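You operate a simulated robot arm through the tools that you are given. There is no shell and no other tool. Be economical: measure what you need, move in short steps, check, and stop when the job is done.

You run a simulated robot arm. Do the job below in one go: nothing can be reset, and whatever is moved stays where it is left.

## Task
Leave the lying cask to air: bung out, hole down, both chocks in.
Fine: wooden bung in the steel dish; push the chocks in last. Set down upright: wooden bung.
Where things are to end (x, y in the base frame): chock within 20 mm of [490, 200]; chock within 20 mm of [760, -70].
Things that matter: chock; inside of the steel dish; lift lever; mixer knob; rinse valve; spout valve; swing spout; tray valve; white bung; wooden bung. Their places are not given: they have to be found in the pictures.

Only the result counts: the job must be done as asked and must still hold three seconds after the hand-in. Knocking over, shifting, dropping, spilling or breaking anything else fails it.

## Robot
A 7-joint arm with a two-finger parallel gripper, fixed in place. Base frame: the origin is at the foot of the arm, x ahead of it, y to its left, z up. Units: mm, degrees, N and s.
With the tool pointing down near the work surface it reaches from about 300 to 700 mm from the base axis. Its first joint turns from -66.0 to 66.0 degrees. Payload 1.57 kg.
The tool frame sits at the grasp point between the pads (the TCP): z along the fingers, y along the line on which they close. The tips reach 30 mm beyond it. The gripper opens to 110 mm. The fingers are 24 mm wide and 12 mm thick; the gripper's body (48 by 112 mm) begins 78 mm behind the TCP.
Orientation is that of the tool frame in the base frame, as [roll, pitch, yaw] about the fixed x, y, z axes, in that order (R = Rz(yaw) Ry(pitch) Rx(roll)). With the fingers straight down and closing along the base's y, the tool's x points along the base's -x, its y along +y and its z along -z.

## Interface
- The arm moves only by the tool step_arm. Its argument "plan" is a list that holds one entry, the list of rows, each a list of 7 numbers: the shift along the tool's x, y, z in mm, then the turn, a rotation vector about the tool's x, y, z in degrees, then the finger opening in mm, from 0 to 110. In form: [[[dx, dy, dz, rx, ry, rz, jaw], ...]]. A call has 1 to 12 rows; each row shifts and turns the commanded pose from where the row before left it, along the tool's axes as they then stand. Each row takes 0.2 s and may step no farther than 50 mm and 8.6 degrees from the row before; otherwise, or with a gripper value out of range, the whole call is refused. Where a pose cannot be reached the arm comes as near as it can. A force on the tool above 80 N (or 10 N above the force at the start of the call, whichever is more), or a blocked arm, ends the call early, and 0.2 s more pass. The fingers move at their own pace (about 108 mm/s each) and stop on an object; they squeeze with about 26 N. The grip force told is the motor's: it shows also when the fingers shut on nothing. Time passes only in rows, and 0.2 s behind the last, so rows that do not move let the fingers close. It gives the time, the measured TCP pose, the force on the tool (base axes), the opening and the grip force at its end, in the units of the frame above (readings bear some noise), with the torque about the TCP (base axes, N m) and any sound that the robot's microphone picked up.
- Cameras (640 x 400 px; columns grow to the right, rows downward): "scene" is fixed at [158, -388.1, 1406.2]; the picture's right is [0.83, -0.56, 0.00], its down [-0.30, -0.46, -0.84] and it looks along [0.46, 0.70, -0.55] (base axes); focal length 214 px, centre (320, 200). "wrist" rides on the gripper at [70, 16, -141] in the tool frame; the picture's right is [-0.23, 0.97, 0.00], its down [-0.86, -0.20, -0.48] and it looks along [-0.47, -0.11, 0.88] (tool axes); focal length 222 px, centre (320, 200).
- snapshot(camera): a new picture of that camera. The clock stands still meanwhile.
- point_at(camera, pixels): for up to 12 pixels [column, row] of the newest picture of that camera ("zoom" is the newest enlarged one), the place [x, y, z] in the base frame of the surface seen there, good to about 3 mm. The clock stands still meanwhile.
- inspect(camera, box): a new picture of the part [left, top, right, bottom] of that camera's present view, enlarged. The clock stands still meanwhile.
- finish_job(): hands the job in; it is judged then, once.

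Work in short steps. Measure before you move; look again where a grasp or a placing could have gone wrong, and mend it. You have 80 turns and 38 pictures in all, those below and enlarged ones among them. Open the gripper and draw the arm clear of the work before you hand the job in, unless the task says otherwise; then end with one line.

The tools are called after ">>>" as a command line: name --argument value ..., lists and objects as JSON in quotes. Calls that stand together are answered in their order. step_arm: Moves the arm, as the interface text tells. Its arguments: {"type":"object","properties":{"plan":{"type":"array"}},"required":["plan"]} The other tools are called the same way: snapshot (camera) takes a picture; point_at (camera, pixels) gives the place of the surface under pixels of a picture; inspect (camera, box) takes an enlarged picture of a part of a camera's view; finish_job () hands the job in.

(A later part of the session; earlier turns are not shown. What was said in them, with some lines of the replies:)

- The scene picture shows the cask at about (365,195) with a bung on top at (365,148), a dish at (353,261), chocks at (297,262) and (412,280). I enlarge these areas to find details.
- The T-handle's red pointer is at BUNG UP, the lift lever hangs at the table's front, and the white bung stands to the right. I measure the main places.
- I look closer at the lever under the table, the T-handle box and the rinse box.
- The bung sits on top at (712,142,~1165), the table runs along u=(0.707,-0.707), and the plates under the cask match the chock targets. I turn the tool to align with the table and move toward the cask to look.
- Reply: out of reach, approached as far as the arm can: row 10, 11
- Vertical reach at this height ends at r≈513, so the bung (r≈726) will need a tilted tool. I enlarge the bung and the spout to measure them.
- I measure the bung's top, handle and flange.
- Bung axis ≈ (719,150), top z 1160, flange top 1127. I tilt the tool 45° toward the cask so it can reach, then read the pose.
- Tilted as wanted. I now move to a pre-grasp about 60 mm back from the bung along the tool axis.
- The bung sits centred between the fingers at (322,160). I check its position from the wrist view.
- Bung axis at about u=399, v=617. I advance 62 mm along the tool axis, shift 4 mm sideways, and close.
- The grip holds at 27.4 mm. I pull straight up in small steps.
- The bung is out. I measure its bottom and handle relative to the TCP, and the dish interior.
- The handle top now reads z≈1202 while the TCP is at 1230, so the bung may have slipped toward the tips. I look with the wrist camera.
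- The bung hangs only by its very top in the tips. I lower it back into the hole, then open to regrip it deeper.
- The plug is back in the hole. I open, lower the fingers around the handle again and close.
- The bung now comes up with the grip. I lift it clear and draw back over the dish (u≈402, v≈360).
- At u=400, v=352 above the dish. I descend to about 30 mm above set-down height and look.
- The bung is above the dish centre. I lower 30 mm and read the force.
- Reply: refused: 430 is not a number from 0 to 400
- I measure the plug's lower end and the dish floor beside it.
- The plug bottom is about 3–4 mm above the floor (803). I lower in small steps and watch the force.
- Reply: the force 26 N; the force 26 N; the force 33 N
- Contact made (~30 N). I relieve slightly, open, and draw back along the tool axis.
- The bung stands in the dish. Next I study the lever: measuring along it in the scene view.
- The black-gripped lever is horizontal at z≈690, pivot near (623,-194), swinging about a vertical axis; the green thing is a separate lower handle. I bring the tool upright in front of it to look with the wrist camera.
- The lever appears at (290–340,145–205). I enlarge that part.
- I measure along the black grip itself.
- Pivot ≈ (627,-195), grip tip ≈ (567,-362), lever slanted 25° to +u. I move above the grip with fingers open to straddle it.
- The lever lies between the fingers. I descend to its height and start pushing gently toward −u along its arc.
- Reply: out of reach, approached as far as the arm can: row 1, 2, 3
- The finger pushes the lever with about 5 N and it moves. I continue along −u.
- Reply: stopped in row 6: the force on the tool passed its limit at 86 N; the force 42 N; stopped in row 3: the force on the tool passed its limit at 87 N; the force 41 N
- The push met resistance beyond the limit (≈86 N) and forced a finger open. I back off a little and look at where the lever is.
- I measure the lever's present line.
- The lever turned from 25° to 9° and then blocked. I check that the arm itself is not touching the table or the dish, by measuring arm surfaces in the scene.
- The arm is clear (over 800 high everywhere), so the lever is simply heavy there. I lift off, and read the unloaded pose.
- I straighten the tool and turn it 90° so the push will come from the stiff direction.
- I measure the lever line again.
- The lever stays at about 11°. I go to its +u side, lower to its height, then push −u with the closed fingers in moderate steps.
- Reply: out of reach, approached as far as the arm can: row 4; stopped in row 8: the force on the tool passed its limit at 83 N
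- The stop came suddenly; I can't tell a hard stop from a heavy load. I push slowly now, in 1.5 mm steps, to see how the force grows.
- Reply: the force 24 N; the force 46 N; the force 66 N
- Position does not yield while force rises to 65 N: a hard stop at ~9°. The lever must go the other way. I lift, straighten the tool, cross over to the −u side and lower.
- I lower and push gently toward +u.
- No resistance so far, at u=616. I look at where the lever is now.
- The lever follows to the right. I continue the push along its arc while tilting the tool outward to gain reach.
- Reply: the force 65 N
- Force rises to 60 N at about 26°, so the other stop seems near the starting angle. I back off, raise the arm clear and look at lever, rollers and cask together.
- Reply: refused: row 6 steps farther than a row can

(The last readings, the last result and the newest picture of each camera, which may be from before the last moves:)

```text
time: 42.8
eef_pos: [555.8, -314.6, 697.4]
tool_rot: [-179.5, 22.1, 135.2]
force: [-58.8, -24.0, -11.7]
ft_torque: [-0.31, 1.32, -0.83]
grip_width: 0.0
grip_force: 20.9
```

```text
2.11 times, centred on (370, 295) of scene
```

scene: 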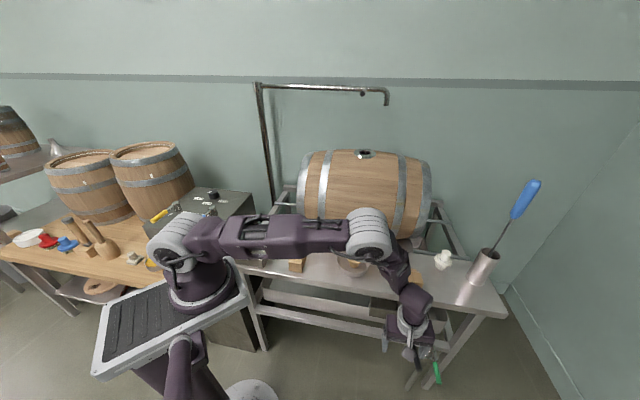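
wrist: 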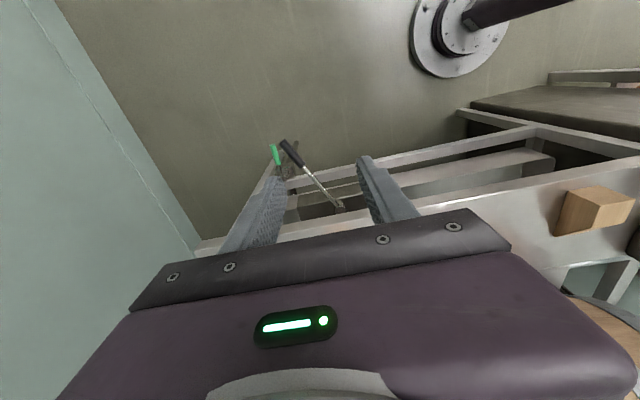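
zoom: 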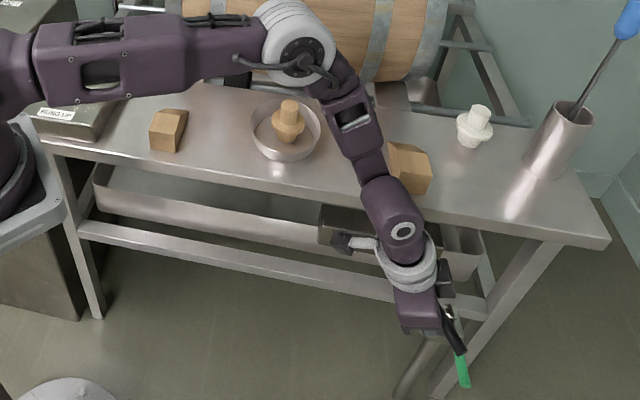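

Lever is back at its starting 25° stop, so its travel is 25°→9°. I go over to its +u side again to bring it to the 9° end.

>>> step_arm --plan '[[[6, -8, 0, 0, 7, 0, 0], [-10, 0, -38.5, 0, 0, 0, 0], [-10, 0, -38.5, 0, 0, 0, 0], [-41, -2, 11, 0, 0, 0, 0], [-41, -2, 11, 0, 0, 0, 0], [0, 0, 0, 0, 0, 0, 0]]]'

```text
time: 44.2
eef_pos: [616.2, -376.3, 781.1]
tool_rot: [179.8, 16.2, 135.6]
force: [-0.2, -0.8, 0.8]
ft_torque: [-0.01, -0.01, -0.02]
grip_width: 0.0
grip_force: 21.7
```

I lower beside the grip and sweep toward −u.

>>> step_arm --plan '[[[13, -5, 37, 0, 0, 0, 0], [13, -5, 37, 0, 0, 0, 0], [7.7, 0, -2.2, 0, 0, 0, 0], [7.7, -2, -2.2, 0, 0, 0, 0], [7.7, -2, -2.2, 0, 0, 0, 0], [7.7, -2, -2.2, 0, 0, 0, 0], [7.7, -2, -2.2, 0, 0, 0, 0], [4, 0, -1.1, 0, 0, 0, 0]]]'

>>> step_arm --plan '[[[3.9, 0, -1.1, 0, 0, 0, 0], [3.9, 0, -1.1, 0, 0, 0, 0], [2, 0, -0.5, 0, 0, 0, 0]]]'

```text
time: 46.0
eef_pos: [566.3, -353.5, 705.4]
tool_rot: [179.9, 16.4, 135.5]
force: [-0.7, -9.1, 2.9]
ft_torque: [-0.2, 0.04, 0.08]
grip_width: 0.1
grip_force: 21.2
out of reach, approached as far as the arm can: row 2, 3
```

```text
time: 46.8
eef_pos: [559.7, -344.3, 704.4]
tool_rot: [179.7, 16.3, 135.6]
force: [2.2, -4.5, 1.6]
ft_torque: [-0.09, -0.01, 0.06]
grip_width: 0.0
grip_force: 21.4
```

Lever moving with ~5 N. I go on slowly until it stops.

>>> step_arm --plan '[[[2.4, 0, -0.7, 0, 0, 0, 0], [2.4, 0, -0.7, 0, 0, 0, 0], [2.4, 0, -0.7, 0, 0, 0, 0], [2.4, 0, -0.7, 0, 0, 0, 0]]]'

>>> step_arm --plan '[[[1.5, 0, -0.4, 0, 0, 0, 0], [1.5, 0, -0.4, 0, 0, 0, 0], [1.5, 0, -0.4, 0, 0, 0, 0], [1.5, 0, -0.4, 0, 0, 0, 0]]]'

```text
time: 47.8
eef_pos: [553.9, -339.2, 705.0]
tool_rot: [179.7, 16.4, 135.6]
force: [1.1, -5.4, 4.0]
ft_torque: [-0.11, 0.01, 0.09]
grip_width: 0.1
grip_force: 20.8
```

```text
time: 48.8
eef_pos: [549.5, -332.8, 705.3]
tool_rot: [179.7, 16.3, 135.6]
force: [1.4, -3.5, 1.3]
ft_torque: [-0.09, 0.03, 0.04]
grip_width: 0.0
grip_force: 21.6
```

>>> step_arm --plan '[[[2.4, 0, -0.7, 0, 0, 0, 0], [2.4, 0, -0.7, 0, 0, 0, 0], [2.4, 0, -0.7, 0, 0, 0, 0], [2.4, 0, -0.7, 0, 0, 0, 0]]]'

```text
time: 49.8
eef_pos: [546.8, -330.9, 709.6]
tool_rot: [179.4, 17.3, 135.6]
force: [34.7, -32.3, -2.7]
ft_torque: [-0.75, -0.87, 0.26]
grip_width: 0.2
grip_force: 21.3
```

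The stop at 9° is confirmed again. I back off, rise and straighten the tool, then look at the whole scene.

>>> step_arm --plan '[[[-9.6, 0, 2.8, 0, 0, 0, 0], [-8.7, 0, -28.7, 0, 0, 0, 0], [-8.7, 0, -28.7, 0, 0, 0, 0], [0, 0, -20, 0, 8.1, 0, 0], [0, 0, -40, 0, 8.1, 0, 0], [0, 0, -45, 0, 0, 0, 0], [0, 0, -45, 0, 0, 0, 0], [0, 0, -45, 0, 0, 0, 0], [45, 0, -20, 0, 0, 0, 0], [45, 0, 0, 0, 0, 0, 0], [45, 5, 0, 0, 0, 0, 0], [45, 5, 0, 0, 0, 0, 0]]]'

>>> step_arm --plan '[[[45, 15, 0, 0, 0, 0, 60], [45, 15, 0, 0, 0, 0, 60], [45, 15, 0, 0, 0, 0, 60], [45, 15, 0, 0, 0, 0, 60], [45, 15, 0, 0, 0, 0, 60], [45, 15, 0, 0, 0, 0, 60], [45, 15, 0, 0, 0, 0, 60], [45, 15, 0, 0, 0, 0, 60]]]'

>>> snapshot --camera "scene"

```text
time: 52.4
eef_pos: [416.3, -191.3, 978.3]
tool_rot: [179.8, 0.2, 135.7]
force: [0.0, 0.3, 0.6]
ft_torque: [-0.01, 0.03, 0.0]
grip_width: 0.1
grip_force: 21.5
```

```text
time: 54.2
eef_pos: [264.3, 149.9, 979.1]
tool_rot: [179.9, 0.0, 135.8]
force: [-0.2, 0.0, -0.6]
ft_torque: [-0.01, 0.01, -0.01]
grip_width: 60.0
grip_force: 0.1
out of reach, approached as far as the arm can: row 7, 8
```

```text
4 pictures are left
```

scene: 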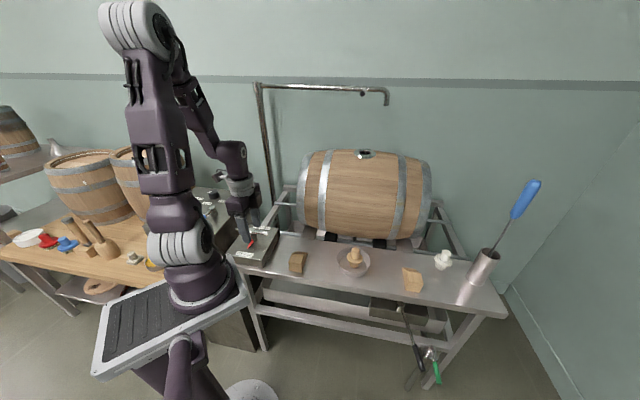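

The lever now sits at the new angle (405,305)→(421,370). I measure the cask, rollers, plates and the T-handle.

>>> point_at --camera "scene" --pixels '[[310, 170], [420, 180], [348, 165], [365, 157], [331, 237], [379, 243], [331, 232], [309, 232], [404, 243], [352, 225], [250, 244], [357, 154]]'

>>> point_at --camera "scene" --pixels '[[406, 306], [413, 333], [419, 358], [422, 368], [297, 258], [412, 280], [297, 270], [405, 270], [415, 290], [356, 250], [354, 265], [252, 229]]'

```text
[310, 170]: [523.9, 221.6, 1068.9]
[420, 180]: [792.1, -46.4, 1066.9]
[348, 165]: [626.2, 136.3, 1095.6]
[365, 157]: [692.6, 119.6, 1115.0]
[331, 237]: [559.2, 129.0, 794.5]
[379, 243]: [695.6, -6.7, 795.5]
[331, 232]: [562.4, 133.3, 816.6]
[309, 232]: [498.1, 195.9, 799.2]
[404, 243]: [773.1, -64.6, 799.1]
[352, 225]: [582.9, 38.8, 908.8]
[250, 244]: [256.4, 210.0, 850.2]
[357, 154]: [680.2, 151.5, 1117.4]
```

```text
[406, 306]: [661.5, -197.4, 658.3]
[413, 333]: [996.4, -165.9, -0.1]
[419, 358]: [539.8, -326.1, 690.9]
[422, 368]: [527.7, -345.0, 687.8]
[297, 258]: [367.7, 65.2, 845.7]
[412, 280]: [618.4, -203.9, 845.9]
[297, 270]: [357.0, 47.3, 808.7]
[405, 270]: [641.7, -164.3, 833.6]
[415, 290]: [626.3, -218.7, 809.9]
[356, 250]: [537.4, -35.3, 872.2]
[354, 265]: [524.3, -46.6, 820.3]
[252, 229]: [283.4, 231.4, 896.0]
```

Cask height is unchanged. I will test the T-handle gently: I move above its hub at about (282,229) and check with the wrist camera.

>>> step_arm --plan '[[[0, 23, 0, 0, 0, 0, 70], [0, 23, 0, 0, 0, 0, 70], [14, 22, 0, 0, 0, 0, 70], [14, 0, 0, 0, 0, 0, 70], [15, 0, 20, 0, 0, 0, 70], [0, 0, 25, 0, 0, 0, 70]]]'

>>> snapshot --camera "wrist"

```text
time: 55.6
eef_pos: [279.2, 231.8, 932.3]
tool_rot: [179.7, 0.3, 135.6]
force: [-0.5, 0.3, -0.1]
ft_torque: [0.0, 0.01, -0.05]
grip_width: 69.9
grip_force: 0.1
```

```text
3 pictures are left
```

wrist: 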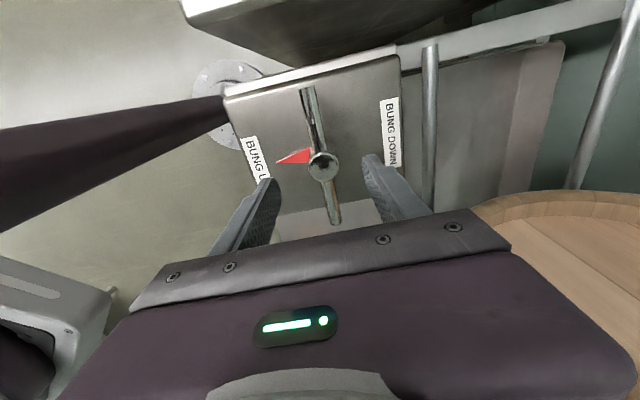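

The hub is at (322,165) between the fingers. I measure it and the bar.

>>> point_at --camera "wrist" --pixels '[[322, 166], [308, 95], [336, 217], [316, 135], [330, 195], [285, 158], [245, 130], [375, 130]]'

```text
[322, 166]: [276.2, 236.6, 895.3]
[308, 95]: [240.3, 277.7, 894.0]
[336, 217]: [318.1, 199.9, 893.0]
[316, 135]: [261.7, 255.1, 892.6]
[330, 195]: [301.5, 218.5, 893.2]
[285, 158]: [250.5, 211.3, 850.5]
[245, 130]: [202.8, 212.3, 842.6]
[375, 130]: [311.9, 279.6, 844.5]
```

Hub at ≈(278.5,237.5). I align, descend, grip the bar at the hub, and try a small turn.

>>> step_arm --plan '[[[4.5, 4, 0, 0, 0, 0, 70], [0, 0, 21, 0, 0, 0, 70], [0, 0, 21, 0, 0, 0, 70], [0, 0, 0, 0, 0, 0, 5], [0, 0, 0, 0, 0, 0, 5], [0, 0, 0, 0, 0, 0, 5], [0, 0, 0, 0, 0, -3, 5], [0, 0, 0, 0, 0, -3, 5], [0, 0, 0, 0, 0, -3, 5]]]'

```text
time: 57.6
eef_pos: [281.6, 235.6, 889.6]
tool_rot: [179.7, 0.3, 144.7]
force: [6.9, 4.5, 2.0]
ft_torque: [-0.8, 1.08, -0.42]
grip_width: 27.3
grip_force: 38.2
```

Torque is small (0.4 N m). I continue turning in steps and watch torque.

>>> step_arm --plan '[[[0, 0, 0, 0, 0, -6, 5], [0, 0, 0, 0, 0, -6, 5], [0, 0, 0, 0, 0, -6, 5], [0, 0, 0, 0, 0, -6, 5], [0, 0, 0, 0, 0, -6, 5]]]'

>>> inspect --camera "scene" --box '[220, 130, 440, 270]'

```text
time: 58.8
eef_pos: [280.1, 238.3, 891.5]
tool_rot: [179.8, 0.3, 174.9]
force: [-2.5, 9.6, 25.6]
ft_torque: [-0.28, 0.19, -0.07]
grip_width: 27.6
grip_force: 38.6
```

```text
2.86 times, centred on (330, 200) of scene
```

zoom: 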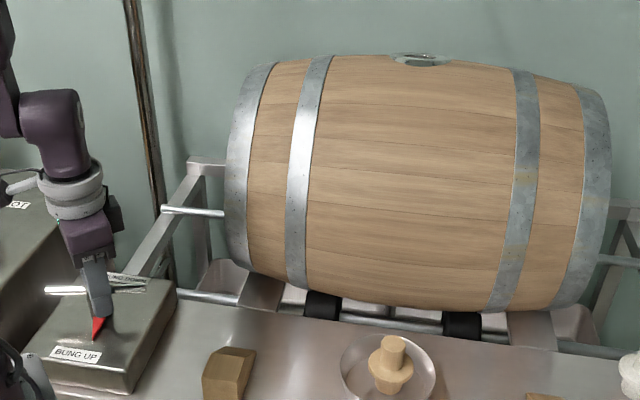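

The collar has tipped away backward: the cask turns with the handle. I keep turning.

>>> step_arm --plan '[[[0, 0, 0, 0, 0, -6, 5], [0, 0, 0, 0, 0, -6, 5], [0, 0, 0, 0, 0, -6, 5], [0, 0, 0, 0, 0, -6, 5], [0, 0, 0, 0, 0, -6, 5], [0, 0, 0, 0, 0, -6, 5]]]'

>>> step_arm --plan '[[[0, 0, 0, 0, 0, -6, 5], [0, 0, 0, 0, 0, -6, 5], [0, 0, 0, 0, 0, -6, 5], [0, 0, 0, 0, 0, -6, 5], [0, 0, 0, 0, 0, -6, 5], [0, 0, 0, 0, 0, -6, 5]]]'

```text
time: 60.2
eef_pos: [280.9, 237.2, 889.3]
tool_rot: [-179.9, 0.4, -149.1]
force: [-13.6, 17.8, -1.9]
ft_torque: [0.95, -0.2, 0.07]
grip_width: 27.1
grip_force: 37.7
```

```text
time: 61.6
eef_pos: [279.7, 237.1, 889.9]
tool_rot: [-179.9, 0.2, -113.0]
force: [-26.0, 26.9, -21.4]
ft_torque: [0.69, 0.44, 0.14]
grip_width: 27.4
grip_force: 37.3
```

Turned 111° so far; side force of ~37 N shows slight misalignment, so I shift ~3 mm and continue.

>>> step_arm --plan '[[[-1, 2.6, 1, 0, 0, 0, 5], [0, 0, 0, 0, 0, -6, 5], [0, 0, 0, 0, 0, -6, 5], [0, 0, 0, 0, 0, -6, 5], [0, 0, 0, 0, 0, -6, 5], [0, 0, 0, 0, 0, -6, 5], [0, 0, 0, 0, 0, -6, 5]]]'

>>> step_arm --plan '[[[0, 0, 0, 0, 0, -6, 5], [0, 0, 0, 0, 0, -6, 5], [0, 0, 0, 0, 0, -6, 5], [0, 0, 0, 0, 0, -6, 5], [0, 0, 0, 0, 0, -6, 5]]]'

```text
time: 63.2
eef_pos: [279.4, 237.3, 888.9]
tool_rot: [-179.7, -0.2, -77.3]
force: [10.6, -0.4, 22.1]
ft_torque: [-0.95, 0.89, 0.21]
grip_width: 27.7
grip_force: 38.0
```

```text
time: 64.4
eef_pos: [277.5, 237.5, 890.0]
tool_rot: [180.0, -0.1, -47.1]
force: [16.7, -4.6, -20.3]
ft_torque: [-1.09, 0.31, 0.25]
grip_width: 27.5
grip_force: 38.4
```

Turned 177°. I go on a few degrees in small steps to feel for an end stop.

>>> step_arm --plan '[[[0, 0, 0, 0, 0, -3, 5]]]'

>>> step_arm --plan '[[[0, 0, 0, 0, 0, -4, 5]]]'

>>> step_arm --plan '[[[0, 0, 0, 0, 0, -4, 5]]]'

```text
time: 64.8
eef_pos: [278.5, 237.2, 890.1]
tool_rot: [-179.7, -0.3, -44.1]
force: [7.2, -4.8, 4.0]
ft_torque: [-1.54, 0.45, -0.07]
grip_width: 27.5
grip_force: 37.9
```

```text
time: 65.2
eef_pos: [278.8, 237.5, 889.3]
tool_rot: [-179.8, -0.2, -40.3]
force: [2.1, -8.4, 16.2]
ft_torque: [-1.16, 0.72, -0.09]
grip_width: 27.4
grip_force: 37.4
```

```text
time: 65.6
eef_pos: [279.0, 237.7, 890.1]
tool_rot: [-179.8, -0.2, -36.2]
force: [2.8, -4.8, 5.1]
ft_torque: [-1.11, 0.5, -0.04]
grip_width: 27.4
grip_force: 37.5
```

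No stop felt and torque stays low. I release, rise, turn the tool back and move aside to inspect handle and cask.

>>> step_arm --plan '[[[0, 0, 0, 0, 0, 0, 40], [0, 0, 0, 0, 0, 0, 60], [0, 0, -30, 0, 0, 0, 60], [0, 0, -40, 0, 0, 0, 60], [0, 0, -30, 0, 0, 8.2, 60], [0, 0, -30, 0, 0, 8.2, 60], [0, 0, -30, 0, 0, 8.2, 60], [0, 0, -30, 0, 0, 8.2, 60], [0, 0, -20, 0, 0, 8.2, 60], [0, 0, 0, 0, 0, 8.2, 60]]]'

>>> step_arm --plan '[[[0, 0, 0, 0, 0, 8.2, 60], [0, 0, 0, 0, 0, 8.2, 60], [0, 0, 0, 0, 0, 8.2, 60], [0, 0, 0, 0, 0, 8.2, 60], [0, 0, 0, 0, 0, 8.2, 60], [0, 0, 0, 0, 0, 8.2, 60], [0, -45, 0, 0, 0, 0, 60], [0, -45, 0, 0, 0, 0, 60], [0, -45, 0, 0, 0, 0, 60], [0, -45, 0, 0, 0, 0, 60], [0, -45, 0, 0, 0, 0, 60], [0, -45, 0, 0, 0, 0, 60]]]'

```text
time: 67.8
eef_pos: [277.7, 236.2, 1100.4]
tool_rot: [-179.7, 0.0, -85.6]
force: [0.6, 0.3, 0.2]
ft_torque: [-0.01, -0.01, 0.03]
grip_width: 60.3
grip_force: 0.0
```

```text
time: 70.4
eef_pos: [473.5, 47.7, 1102.0]
tool_rot: [-179.9, 0.2, -134.7]
force: [-0.1, -0.1, -0.2]
ft_torque: [0.02, 0.02, 0.0]
grip_width: 60.0
grip_force: 0.1
```

I rise a little further to keep the view open and take an enlarged scene view of handle, cask and chocks.

>>> step_arm --plan '[[[0, -30, -40, 0, 0, 0, 60], [0, -20, -45, 0, 0, 0, 60], [0, 0, -45, 0, 0, 0, 60], [0, 0, -40, 0, 0, 0, 60]]]'

>>> inspect --camera "scene" --box '[215, 140, 455, 290]'

```text
time: 71.4
eef_pos: [505.7, 15.2, 1271.2]
tool_rot: [-179.8, 0.2, -134.7]
force: [-0.2, -1.3, -0.3]
ft_torque: [-0.01, 0.01, 0.02]
grip_width: 59.9
grip_force: 0.1
```

```text
2.67 times, centred on (335, 215) of scene
```

zoom: 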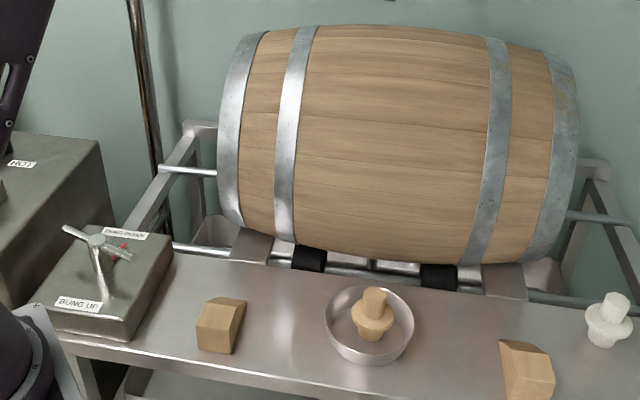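

The pointer is now on the BUNG DOWN side and the hole is out of sight. I measure the bar's angle, the cask surface and the chocks.

>>> point_at --camera "zoom" --pixels '[[66, 229], [128, 257], [97, 238], [80, 234], [112, 249], [123, 245], [121, 242], [370, 40], [370, 25], [290, 80], [490, 100], [335, 180]]'

>>> point_at --camera "zoom" --pixels '[[222, 312], [203, 325], [233, 340], [240, 305], [203, 345], [524, 375], [505, 345], [550, 365], [530, 355], [503, 375], [255, 240], [505, 275]]'

```text
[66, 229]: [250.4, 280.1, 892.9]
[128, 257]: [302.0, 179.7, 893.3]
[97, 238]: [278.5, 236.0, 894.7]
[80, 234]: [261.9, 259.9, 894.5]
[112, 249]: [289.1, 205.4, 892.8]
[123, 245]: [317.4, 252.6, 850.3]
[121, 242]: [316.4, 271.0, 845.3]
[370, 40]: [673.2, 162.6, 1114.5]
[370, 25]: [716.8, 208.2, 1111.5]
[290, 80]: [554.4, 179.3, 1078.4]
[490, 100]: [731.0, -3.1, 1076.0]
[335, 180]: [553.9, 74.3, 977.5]
```

```text
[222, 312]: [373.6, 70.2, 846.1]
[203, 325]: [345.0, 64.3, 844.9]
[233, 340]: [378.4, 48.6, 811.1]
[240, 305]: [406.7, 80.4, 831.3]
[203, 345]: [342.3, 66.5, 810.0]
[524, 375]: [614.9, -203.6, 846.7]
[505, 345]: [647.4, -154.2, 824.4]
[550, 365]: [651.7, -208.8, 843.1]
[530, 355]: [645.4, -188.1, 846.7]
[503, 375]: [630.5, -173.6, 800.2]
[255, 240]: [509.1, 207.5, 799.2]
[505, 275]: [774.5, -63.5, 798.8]
```

The bar stands at −62.8° against −45.5° originally: turned only ~163°, lagging the tool by ~26°. I return to the hub to turn the remaining 17°.

>>> step_arm --plan '[[[0, 12, 42.5, 0, 0, 0, 60], [0, 12, 42.5, 0, 0, 0, 60], [0, 12, 42.5, 0, 0, 0, 60], [0, 12, 42.5, 0, 0, 0, 60], [1, 44.8, 0, 0, 0, 0, 60], [1, 44.8, 0, 0, 0, 0, 60], [1, 44.8, 0, 0, 0, 0, 60], [1, 44.8, 0, 0, 0, 0, 60], [1, 44.8, 0, 0, 0, 0, 60], [0, 44.8, 0, 0, 0, 0, 60]]]'

>>> step_arm --plan '[[[0, 0, 0, 0, 0, -8.2, 60], [0, 0, 0, 0, 0, -8.2, 60], [0, 0, 0, 0, 0, -8.2, 60], [0, 0, 0, 0, 0, -8.2, 60], [0, 0, 0, 0, 0, -8.2, 60], [0, 0, 0, 0, 0, -8.2, 60], [0, 0, 0, 0, 0, -8.2, 60], [0, 0, 0, 0, 0, -8.2, 60], [0, 0, 0, 0, 0, -8.2, 60], [0, 0, 0, 0, 0, -8.2, 60], [0, 0, 0, 0, 0, -8.2, 60], [0, 0, 0, 0, 0, -8.4, 60]]]'

```text
time: 73.6
eef_pos: [273.0, 234.2, 1099.0]
tool_rot: [-179.8, 0.3, -134.7]
force: [-0.2, 0.6, 0.1]
ft_torque: [-0.01, -0.01, 0.03]
grip_width: 59.8
grip_force: 0.0
```

```text
time: 76.2
eef_pos: [274.8, 231.8, 1099.4]
tool_rot: [-179.7, -0.2, -36.0]
force: [0.1, -0.3, 0.5]
ft_torque: [0.03, -0.01, 0.0]
grip_width: 59.8
grip_force: 0.1
```

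I centre on the hub, descend and close.

>>> step_arm --plan '[[[0.6, -5, 0, 0, 0, 0, 60], [0, 0, 45, 0, 0, 0, 60], [0, 0, 45, 0, 0, 0, 60], [0, 0, 45, 0, 0, 0, 60], [0, 0, 45, 0, 0, 0, 60], [0, 0, 29, 0, 0, 0, 60], [0, 0, 0, 0, 0, 0, 5], [0, 0, 0, 0, 0, 0, 5], [0, 0, 0, 0, 0, 0, 5]]]'

>>> step_arm --plan '[[[0, 0, 0, 0, 0, -6, 5], [0, 0, 0, 0, 0, -6, 5], [0, 0, 0, 0, 0, -4, 5]]]'

```text
time: 78.2
eef_pos: [279.3, 235.2, 887.6]
tool_rot: [-179.8, -0.2, -36.1]
force: [12.8, 16.4, -22.5]
ft_torque: [-0.56, 0.96, -0.08]
grip_width: 27.7
grip_force: 38.0
```

```text
time: 79.0
eef_pos: [279.5, 237.2, 889.1]
tool_rot: [-179.9, -0.1, -19.9]
force: [-2.8, 22.2, -19.5]
ft_torque: [-0.95, -0.11, 0.32]
grip_width: 27.6
grip_force: 38.1
```

>>> step_arm --plan '[[[0, 0, 0, 0, 0, -2, 5]]]'

>>> step_arm --plan '[[[0, 0, 0, 0, 0, 0, 40], [0, 0, 0, 0, 0, 0, 60], [0, 0, -30, 0, 0, 0, 60], [0, 0, -40, 0, 0, 0, 60], [0, 0, -20, 0, 0, 0, 60]]]'

>>> snapshot --camera "wrist"

```text
time: 79.4
eef_pos: [281.2, 236.9, 890.0]
tool_rot: [-180.0, -0.2, -18.2]
force: [-3.7, 20.2, -19.7]
ft_torque: [-0.34, 0.69, -0.43]
grip_width: 27.6
grip_force: 38.2
```

```text
time: 80.6
eef_pos: [280.4, 235.6, 978.5]
tool_rot: [-179.8, -0.3, -18.2]
force: [-0.3, 0.2, 0.1]
ft_torque: [0.01, -0.02, 0.0]
grip_width: 60.2
grip_force: 0.1
```

```text
0 pictures are left
```

wrist: 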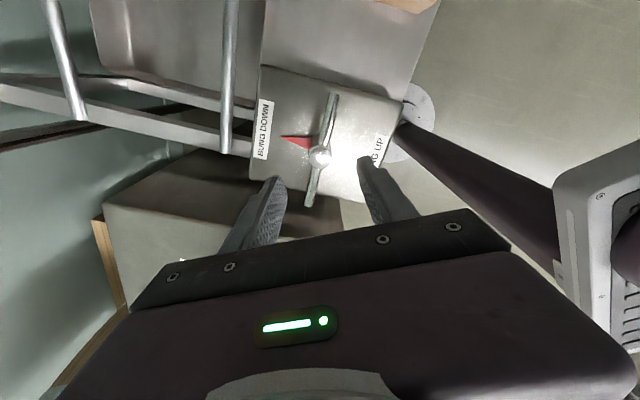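

No pictures remain, but I can still measure in this one: the bar's ends and the pointer.

>>> point_at --camera "wrist" --pixels '[[333, 98], [308, 203], [320, 157], [329, 120], [313, 180], [286, 139], [300, 144], [265, 130]]'

```text
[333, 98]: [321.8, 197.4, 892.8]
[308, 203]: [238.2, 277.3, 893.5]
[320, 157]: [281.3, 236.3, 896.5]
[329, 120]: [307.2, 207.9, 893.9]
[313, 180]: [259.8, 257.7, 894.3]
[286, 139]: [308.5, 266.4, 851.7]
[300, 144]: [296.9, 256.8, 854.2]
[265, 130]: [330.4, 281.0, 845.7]
```

The bar is at −43.7° and the pointer at 46°: turned ~181°, exactly BUNG DOWN. Next I swing the lift lever back to its first position (lowering) before the chocks; first I rise and turn the tool back.

>>> step_arm --plan '[[[0, 0, -5, 0, 0, 8.3, 40], [0, 0, -5, 0, 0, 8.3, 20], [0, 0, -5, 0, 0, 8.3, 0], [0, 0, -5, 0, 0, 8.3, 0], [0, 0, -5, 0, 0, 8.3, 0], [0, 0, 0, 0, 0, 8.3, 0], [0, 0, 0, 0, 0, 8.3, 0], [0, 0, 0, 0, 0, 8.3, 0], [0, 0, 0, 0, 0, 8.3, 0], [0, 0, 0, 0, 0, 8.3, 0], [0, 0, 0, 0, 0, 8.3, 0], [0, 0, 0, 0, 0, 8.3, 0]]]'

>>> step_arm --plan '[[[0, 0, 0, 0, 0, 8.3, 0], [0, 0, 0, 0, 0, 8.3, 0], [0, 0, 0, 0, 0, 0, 0]]]'

>>> point_at --camera "zoom" --pixels '[[253.3, 80], [546.7, 106.7], [354.7, 66.7], [365.3, 226.7], [309.3, 258.7], [437, 275], [307, 247], [230, 345], [210, 350], [243, 300], [225, 297], [237, 352]]'

```text
time: 83.2
eef_pos: [280.2, 235.9, 1005.3]
tool_rot: [-179.8, 0.2, -117.9]
force: [0.3, 0.6, -0.2]
ft_torque: [0.0, 0.01, 0.02]
grip_width: 0.0
grip_force: 21.4
```

```text
time: 84.0
eef_pos: [280.3, 235.4, 1005.9]
tool_rot: [-179.8, 0.3, -134.4]
force: [0.0, 0.2, 0.4]
ft_torque: [0.01, -0.04, -0.01]
grip_width: 0.0
grip_force: 20.8
```

```text
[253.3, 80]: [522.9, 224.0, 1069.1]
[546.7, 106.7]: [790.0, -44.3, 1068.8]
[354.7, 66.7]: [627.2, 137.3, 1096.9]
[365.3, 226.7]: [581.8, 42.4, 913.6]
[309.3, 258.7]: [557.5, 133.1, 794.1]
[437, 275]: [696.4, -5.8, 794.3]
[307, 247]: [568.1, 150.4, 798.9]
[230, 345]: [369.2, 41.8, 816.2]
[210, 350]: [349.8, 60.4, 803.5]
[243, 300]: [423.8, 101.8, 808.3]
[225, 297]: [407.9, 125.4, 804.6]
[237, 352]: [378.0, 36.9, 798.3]
```

Cask height unchanged. I travel to the −u side of the lever.

>>> step_arm --plan '[[[18.1, -43.6, 0, 0, 0, 0, 0], [18.1, -43.6, 0, 0, 0, 0, 0], [18.1, -43.6, 0, 0, 0, 0, 0], [18.1, -43.6, 0, 0, 0, 0, 0], [18.1, -43.6, 0, 0, 0, 0, 0], [18.1, -43.6, 0, 0, 0, 0, 0], [18.1, -43.6, 0, 0, 0, 0, 0], [18.1, -43.6, 0, 0, 0, 0, 0], [18.1, -43.6, 0, 0, 0, 0, 0], [18.1, -43.6, 0, 0, 0, 0, 0], [18.1, -43.6, 0, 0, 0, 0, 0], [18.1, -43.6, 0, 0, 0, 0, 0]]]'

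>>> step_arm --plan '[[[0, 0, 45, 0, 0, 0, 0], [0, 0, 45, 0, 0, 0, 0], [0, 0, 45, 0, 0, 0, 0], [0, 0, 45, 0, 0, 0, 0], [0, 0, 45, 0, 0, 0, 0], [0, 0, 40, 0, 0, 0, 0]]]'

```text
time: 86.6
eef_pos: [505.6, -285.0, 1007.0]
tool_rot: [-179.9, 0.3, -134.3]
force: [0.2, -0.7, -0.2]
ft_torque: [0.0, 0.01, -0.02]
grip_width: 0.0
grip_force: 21.1
```

```text
time: 88.0
eef_pos: [506.1, -286.5, 738.5]
tool_rot: [-179.8, 0.2, -134.3]
force: [-0.9, 1.0, -0.5]
ft_torque: [0.04, -0.01, 0.01]
grip_width: 0.0
grip_force: 21.3
```

I lower beside the lever and push it toward +u.

>>> step_arm --plan '[[[0, 0, 36, 0, 0, 0, 0], [0, -8, 0, 0, 0, 0, 0], [0, -8, 0, 0, 0, 0, 0], [0, -8, 0, 0, 0, 0, 0], [0, -8, 0, 0, 0, 0, 0], [0, -8, 0, 0, 0, 0, 0], [0, -8, 0, 0, 0, 0, 0], [0, -5, 0, 0, 0, 0, 0]]]'

>>> step_arm --plan '[[[0, -3, 0, 0, 0, 0, 0], [0, -3, 0, 0, 0, 0, 0], [0, -3, 0, 0, 0, 0, 0], [0, -2, 0, 0, 0, 0, 0]]]'

```text
time: 89.8
eef_pos: [541.9, -321.7, 705.2]
tool_rot: [-179.8, 0.2, -134.3]
force: [0.0, -0.2, -0.9]
ft_torque: [-0.01, -0.02, -0.01]
grip_width: 0.2
grip_force: 20.7
```

```text
time: 90.8
eef_pos: [550.2, -330.2, 704.6]
tool_rot: [-179.8, 0.2, -134.4]
force: [0.2, 0.3, 0.4]
ft_torque: [0.01, -0.02, -0.01]
grip_width: 0.1
grip_force: 21.1
```

Almost no force in this direction. I continue until it meets the stop.

>>> step_arm --plan '[[[0, -2.5, 0, 0, 0, 0, 0], [0, -2.5, 0, 0, 0, 0, 0]]]'

>>> step_arm --plan '[[[0, -2, 0, 0, 0, 0, 0], [0, -2, 0, 0, 0, 0, 0]]]'

>>> step_arm --plan '[[[0, -2, 0, 0, 0, 0, 0], [0, -2, 0, 0, 0, 0, 0]]]'

```text
time: 91.4
eef_pos: [554.5, -334.0, 704.1]
tool_rot: [-179.8, 0.2, -134.3]
force: [-0.3, -0.1, 0.5]
ft_torque: [-0.03, 0.03, 0.0]
grip_width: 0.0
grip_force: 21.1
```

```text
time: 92.0
eef_pos: [556.0, -337.0, 704.5]
tool_rot: [-180.0, 0.2, -134.3]
force: [-6.6, 6.6, 5.5]
ft_torque: [0.16, 0.07, 0.12]
grip_width: 0.1
grip_force: 21.1
```

```text
time: 92.6
eef_pos: [556.5, -336.5, 703.5]
tool_rot: [179.6, 0.1, -134.2]
force: [-32.5, 22.0, 16.6]
ft_torque: [0.45, 0.39, 0.33]
grip_width: 0.0
grip_force: 20.7
```

The lever is at its first stop (force rises to ~39 N). I back off, rise, and set up a 45° tilt in front of the right chock.

>>> step_arm --plan '[[[0, 12, 0, 0, 0, 0, 0], [0, 0, -45, 0, 0, 0, 0], [0, 0, -45, 0, 0, 0, 0], [0, 0, -45, 0, 0, 0, 0], [0, 0, -45, 0, 0, 0, 0], [-20, 15, 0, 0, 0, 0.7, 10], [-30, 16, 0, 0, 0, 0, 10]]]'

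>>> step_arm --plan '[[[0, 0, 0, 0, -7.5, 0, 10], [0, 0, 0, 0, -7.5, 0, 10], [0, 0, 0, 0, -7.5, 0, 10], [0, 0, 0, 0, -7.5, 0, 10], [0, 0, 0, 0, -7.5, 0, 10], [0, 0, 0, 0, -7.5, 0, 10], [0, 0, 0, 0, 0, 0, 10]]]'

```text
time: 94.2
eef_pos: [564.2, -274.3, 888.3]
tool_rot: [-179.8, 0.3, -135.1]
force: [0.6, 0.3, -0.2]
ft_torque: [-0.01, 0.01, 0.01]
grip_width: 9.7
grip_force: 0.0
out of reach, approached as far as the arm can: row 1
```

```text
time: 95.8
eef_pos: [562.7, -273.2, 886.9]
tool_rot: [-179.8, 45.4, -134.8]
force: [0.2, 0.1, 0.1]
ft_torque: [0.06, 0.0, 0.01]
grip_width: 9.9
grip_force: 0.0
```

I lower the tip behind the right chock and push it straight in (+v), stopping short to check the force.

>>> step_arm --plan '[[[1.4, 1.5, 33.2, 0, 0, 0, 10], [1.4, 1.5, 33.2, 0, 0, 0, 10], [-4, 0, 4, 0, 0, 0, 10]]]'

>>> step_arm --plan '[[[-5, 0, 5, 0, 0, 0, 10], [-9, 0, 9, 0, 0, 0, 10], [-9, 0, 9, 0, 0, 0, 10], [-9, 0, 9, 0, 0, 0, 10], [-9, 0, 9, 0, 0, 0, 10], [-9, 0, 9, 0, 0, 0, 10], [-9, 0, 9, 0, 0, 0, 10], [-9, 0, 9, 0, 0, 0, 10], [-9, 0, 9, 0, 0, 0, 10], [-9, 0, 9, 0, 0, 0, 10], [-9, 0, 9, 0, 0, 0, 10]]]'

```text
time: 96.6
eef_pos: [599.1, -237.9, 834.7]
tool_rot: [-179.8, 45.3, -134.8]
force: [0.4, 0.6, -0.2]
ft_torque: [0.04, 0.02, 0.02]
grip_width: 10.1
grip_force: 0.1
```

```text
time: 99.0
eef_pos: [691.2, -139.2, 835.8]
tool_rot: [-179.8, 45.1, -134.9]
force: [-0.5, -0.3, 1.1]
ft_torque: [0.03, -0.02, -0.01]
grip_width: 10.0
grip_force: 0.0
```

Smooth so far (face at v≈420). I advance 28 mm more in smaller steps.

>>> step_arm --plan '[[[-5, 0, 5, 0, 0, 0, 10], [-5, 0, 5, 0, 0, 0, 10], [-5, 0, 5, 0, 0, 0, 10], [-5, 0, 5, 0, 0, 0, 10]]]'

>>> step_arm --plan '[[[-1.4, 0, 1.4, 0, 0, 0, 10], [-1.4, 0, 1.4, 0, 0, 0, 10]]]'

```text
time: 100.0
eef_pos: [709.8, -129.3, 836.4]
tool_rot: [-179.0, 44.9, -134.8]
force: [-30.8, -41.7, 16.9]
ft_torque: [-0.19, 0.06, 0.13]
grip_width: 4.3
grip_force: 0.1
```

```text
time: 100.6
eef_pos: [713.7, -132.3, 837.4]
tool_rot: [-178.8, 44.7, -135.0]
force: [-10.5, -14.9, 9.1]
ft_torque: [0.07, 0.04, 0.08]
grip_width: 6.7
grip_force: 0.1
stopped in row 2: the force on the tool passed its limit at 81 N (the readings are from after the stop); the commanded pose is now the measured one
```

The right chock is wedged against the cask (force rose, face at v≈441). I withdraw along the tool axis, rise and travel over to the left chock.

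>>> step_arm --plan '[[[8, 0, -8, 0, 0, 0, 10], [0, 0, -40, 0, 0, 0, 10], [0, 0, -45, 0, 0, 0, 10], [0, 0, -45, 0, 0, 0, 10], [0, 0, -20, 0, 0, 0, 10]]]'

>>> step_arm --plan '[[[0, 43, 0, 0, 0, 0, 10], [0, 43, 0, 0, 0, 0, 10], [0, 43, 0, 0, 0, 0, 10], [0, 43, 0, 0, 0, 0, 10], [0, 43, 0, 0, 0, 0, 10], [0, 43, 0, 0, 0, 0, 10], [0, 43, 0, 0, 0, 0, 10], [0, 43, 0, 0, 0, 0, 10], [0, 43, 0, 0, 0, 0, 10]]]'

>>> step_arm --plan '[[[0, 0, 0, 0, 7.5, 0, 10], [0, 0, 0, 0, 7.5, 0, 10], [0, 0, 0, 0, 7.5, 0, 10], [0, 0, 0, 0, 7.5, 0, 10], [0, 0, 0, 0, 7.5, 0, 10], [0, 0, 0, 0, 7.5, 0, 10], [0, 0, 0, 0, 0, 0, 10]]]'

```text
time: 101.8
eef_pos: [630.1, -211.2, 942.3]
tool_rot: [-179.1, 44.8, -135.0]
force: [-0.6, -0.9, 0.3]
ft_torque: [-0.04, 0.0, 0.03]
grip_width: 9.9
grip_force: 0.1
```

```text
time: 103.8
eef_pos: [428.8, -5.4, 922.1]
tool_rot: [173.5, 44.8, -139.7]
force: [0.2, 0.4, 0.7]
ft_torque: [-0.03, -0.01, 0.0]
grip_width: 10.1
grip_force: 0.1
out of reach, approached as far as the arm can: row 7, 8, 9
```

```text
time: 105.4
eef_pos: [428.9, -6.2, 922.5]
tool_rot: [175.4, -0.2, -135.2]
force: [0.4, 0.1, 0.2]
ft_torque: [0.01, 0.02, -0.01]
grip_width: 10.0
grip_force: 0.1
```

I straighten the tool and go to the front of the left chock, then lower.

>>> step_arm --plan '[[[0, 0, 0, 4.6, 0, 0, 10], [20, 0, 0, 0, 0, 0, 10], [18, 0, 0, 0, 0, 0, 10], [0, 32, 0, 0, 0, 0, 10], [0, 32, 0, 0, 0, 0, 10], [0, 32, 0, 0, 0, 0, 10], [0, 0, 0, 0, 0, 0, 10]]]'

>>> step_arm --plan '[[[0, 0, 40, 0, 0, 0, 10], [0, 0, 40, 0, 0, 0, 10], [0, 0, 0, 0, 0, 0, 10]]]'

```text
time: 107.0
eef_pos: [336.3, 33.3, 920.3]
tool_rot: [-179.9, -0.1, -135.3]
force: [-0.1, -0.9, 0.1]
ft_torque: [0.0, 0.05, 0.01]
grip_width: 9.7
grip_force: 0.0
```

```text
time: 107.8
eef_pos: [334.4, 31.3, 840.6]
tool_rot: [179.9, 0.0, -135.2]
force: [-0.5, 0.4, 0.3]
ft_torque: [-0.04, 0.0, -0.01]
grip_width: 10.0
grip_force: 0.1
```

I push the left chock the first 110 mm with the tool upright, then back off slightly and tilt 30°.

>>> step_arm --plan '[[[-8, 0, 0, 0, 0, 0, 10], [-12, 0, 0, 0, 0, 0, 10], [-12, 0, 0, 0, 0, 0, 10], [-12, 0, 0, 0, 0, 0, 10], [-12, 0, 0, 0, 0, 0, 10], [-12, 0, 0, 0, 0, 0, 10], [-12, 0, 0, 0, 0, 0, 10], [-12, 0, 0, 0, 0, 0, 10], [-12, 0, 0, 0, 0, 0, 10], [-12, 0, 0, 0, 0, 0, 10], [-8, 0, 0, 0, 0, 0, 10]]]'

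>>> step_arm --plan '[[[22, 0, 0, 0, 0, 0, 10], [0, 0, 0, 0, -7.5, 0, 10], [0, 0, 0, 0, -7.5, 0, 10], [0, 0, 0, 0, -7.5, 0, 10], [0, 0, 0, 0, -7.5, 0, 10], [0, 0, 0, 0, 0, 0, 10]]]'

```text
time: 110.2
eef_pos: [421.7, 121.3, 842.4]
tool_rot: [-180.0, 0.1, -135.2]
force: [0.0, -0.3, 0.5]
ft_torque: [0.02, -0.02, -0.01]
grip_width: 9.9
grip_force: 0.0
```

```text
time: 111.6
eef_pos: [406.4, 106.1, 842.2]
tool_rot: [179.9, 30.2, -135.4]
force: [0.4, -0.5, 0.4]
ft_torque: [0.02, 0.01, 0.0]
grip_width: 10.1
grip_force: 0.0
```

Tilt reached. I push on 46 mm, then slowly to contact.

>>> step_arm --plan '[[[-6.6, 0, 3.8, 0, 0, 0, 10], [-6.6, 0, 3.8, 0, 0, 0, 10], [-6.6, 0, 3.8, 0, 0, 0, 10], [-6.6, 0, 3.8, 0, 0, 0, 10], [-6.6, 0, 3.8, 0, 0, 0, 10], [-4.3, 0, 2.5, 0, 0, 0, 10]]]'

>>> step_arm --plan '[[[-1.7, 0, 1, 0, 0, 0, 10], [-1.7, 0, 1, 0, 0, 0, 10], [-1.7, 0, 1, 0, 0, 0, 10]]]'

```text
time: 113.0
eef_pos: [437.2, 137.3, 841.4]
tool_rot: [179.9, 29.9, -135.2]
force: [-0.7, 0.4, 0.1]
ft_torque: [0.0, 0.01, -0.02]
grip_width: 10.0
grip_force: 0.1
```

```text
time: 113.8
eef_pos: [442.4, 141.8, 841.4]
tool_rot: [-180.0, 30.0, -135.2]
force: [0.3, 0.0, 0.1]
ft_torque: [-0.01, 0.01, 0.02]
grip_width: 10.3
grip_force: 0.1
```

>>> step_arm --plan '[[[-1.7, 0, 1, 0, 0, 0, 10], [-1.7, 0, 1, 0, 0, 0, 10]]]'

>>> step_arm --plan '[[[-1.7, 0, 1, 0, 0, 0, 10]]]'

>>> step_arm --plan '[[[-1.7, 0, 1, 0, 0, 0, 10]]]'

```text
time: 114.4
eef_pos: [441.9, 142.2, 840.9]
tool_rot: [179.8, 29.6, -135.3]
force: [-19.7, -15.6, 10.3]
ft_torque: [-0.1, 0.3, 0.01]
grip_width: 10.0
grip_force: 0.0
```

```text
time: 114.8
eef_pos: [442.5, 143.5, 839.2]
tool_rot: [179.7, 29.6, -135.4]
force: [-29.1, -27.0, 16.1]
ft_torque: [-0.08, 0.46, -0.05]
grip_width: 9.9
grip_force: 0.0
```

```text
time: 115.2
eef_pos: [443.3, 143.6, 840.8]
tool_rot: [179.7, 29.5, -135.4]
force: [-38.3, -38.5, 26.9]
ft_torque: [-0.32, 0.31, -0.21]
grip_width: 10.1
grip_force: 0.5
```

The left chock is firmly against the cask too (face ≈440, same as the right one). I withdraw, open and move the arm clear.

>>> step_arm --plan '[[[8, 0, -5, 0, 0, 0, 10], [6, 0, -20, 0, 0, 0, 10], [0, 0, -40, 0, 0, 0, 30], [0, 0, -40, 0, 7.5, 0, 60], [0, 0, -40, 0, 7.5, 0, 60], [0, 0, -40, 0, 7.5, 0, 60], [0, 0, -40, 0, 7.5, 0, 60], [0, 0, -30, 0, 0, 0, 60], [0, 0, 0, 0, 0, 0, 60]]]'

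```text
time: 117.2
eef_pos: [377.7, 80.1, 1070.9]
tool_rot: [180.0, 0.0, -135.2]
force: [-0.7, 0.0, 0.7]
ft_torque: [-0.01, -0.02, 0.01]
grip_width: 59.9
grip_force: 0.1
```

The arm is clear with the gripper open, so I hand the job in.

>>> finish_job

```text
The job is handed in.
```

I handed the job in. The wooden bung stands upright in the steel dish. The cask-turning handle is at BUNG DOWN (turned about 181°), the lift lever is back where it started, and both chocks are pushed in against the cask. I had no pictures left to check the chocks' final positions or the hole itself; by my estimate each chock is about 10–15 mm from its target.
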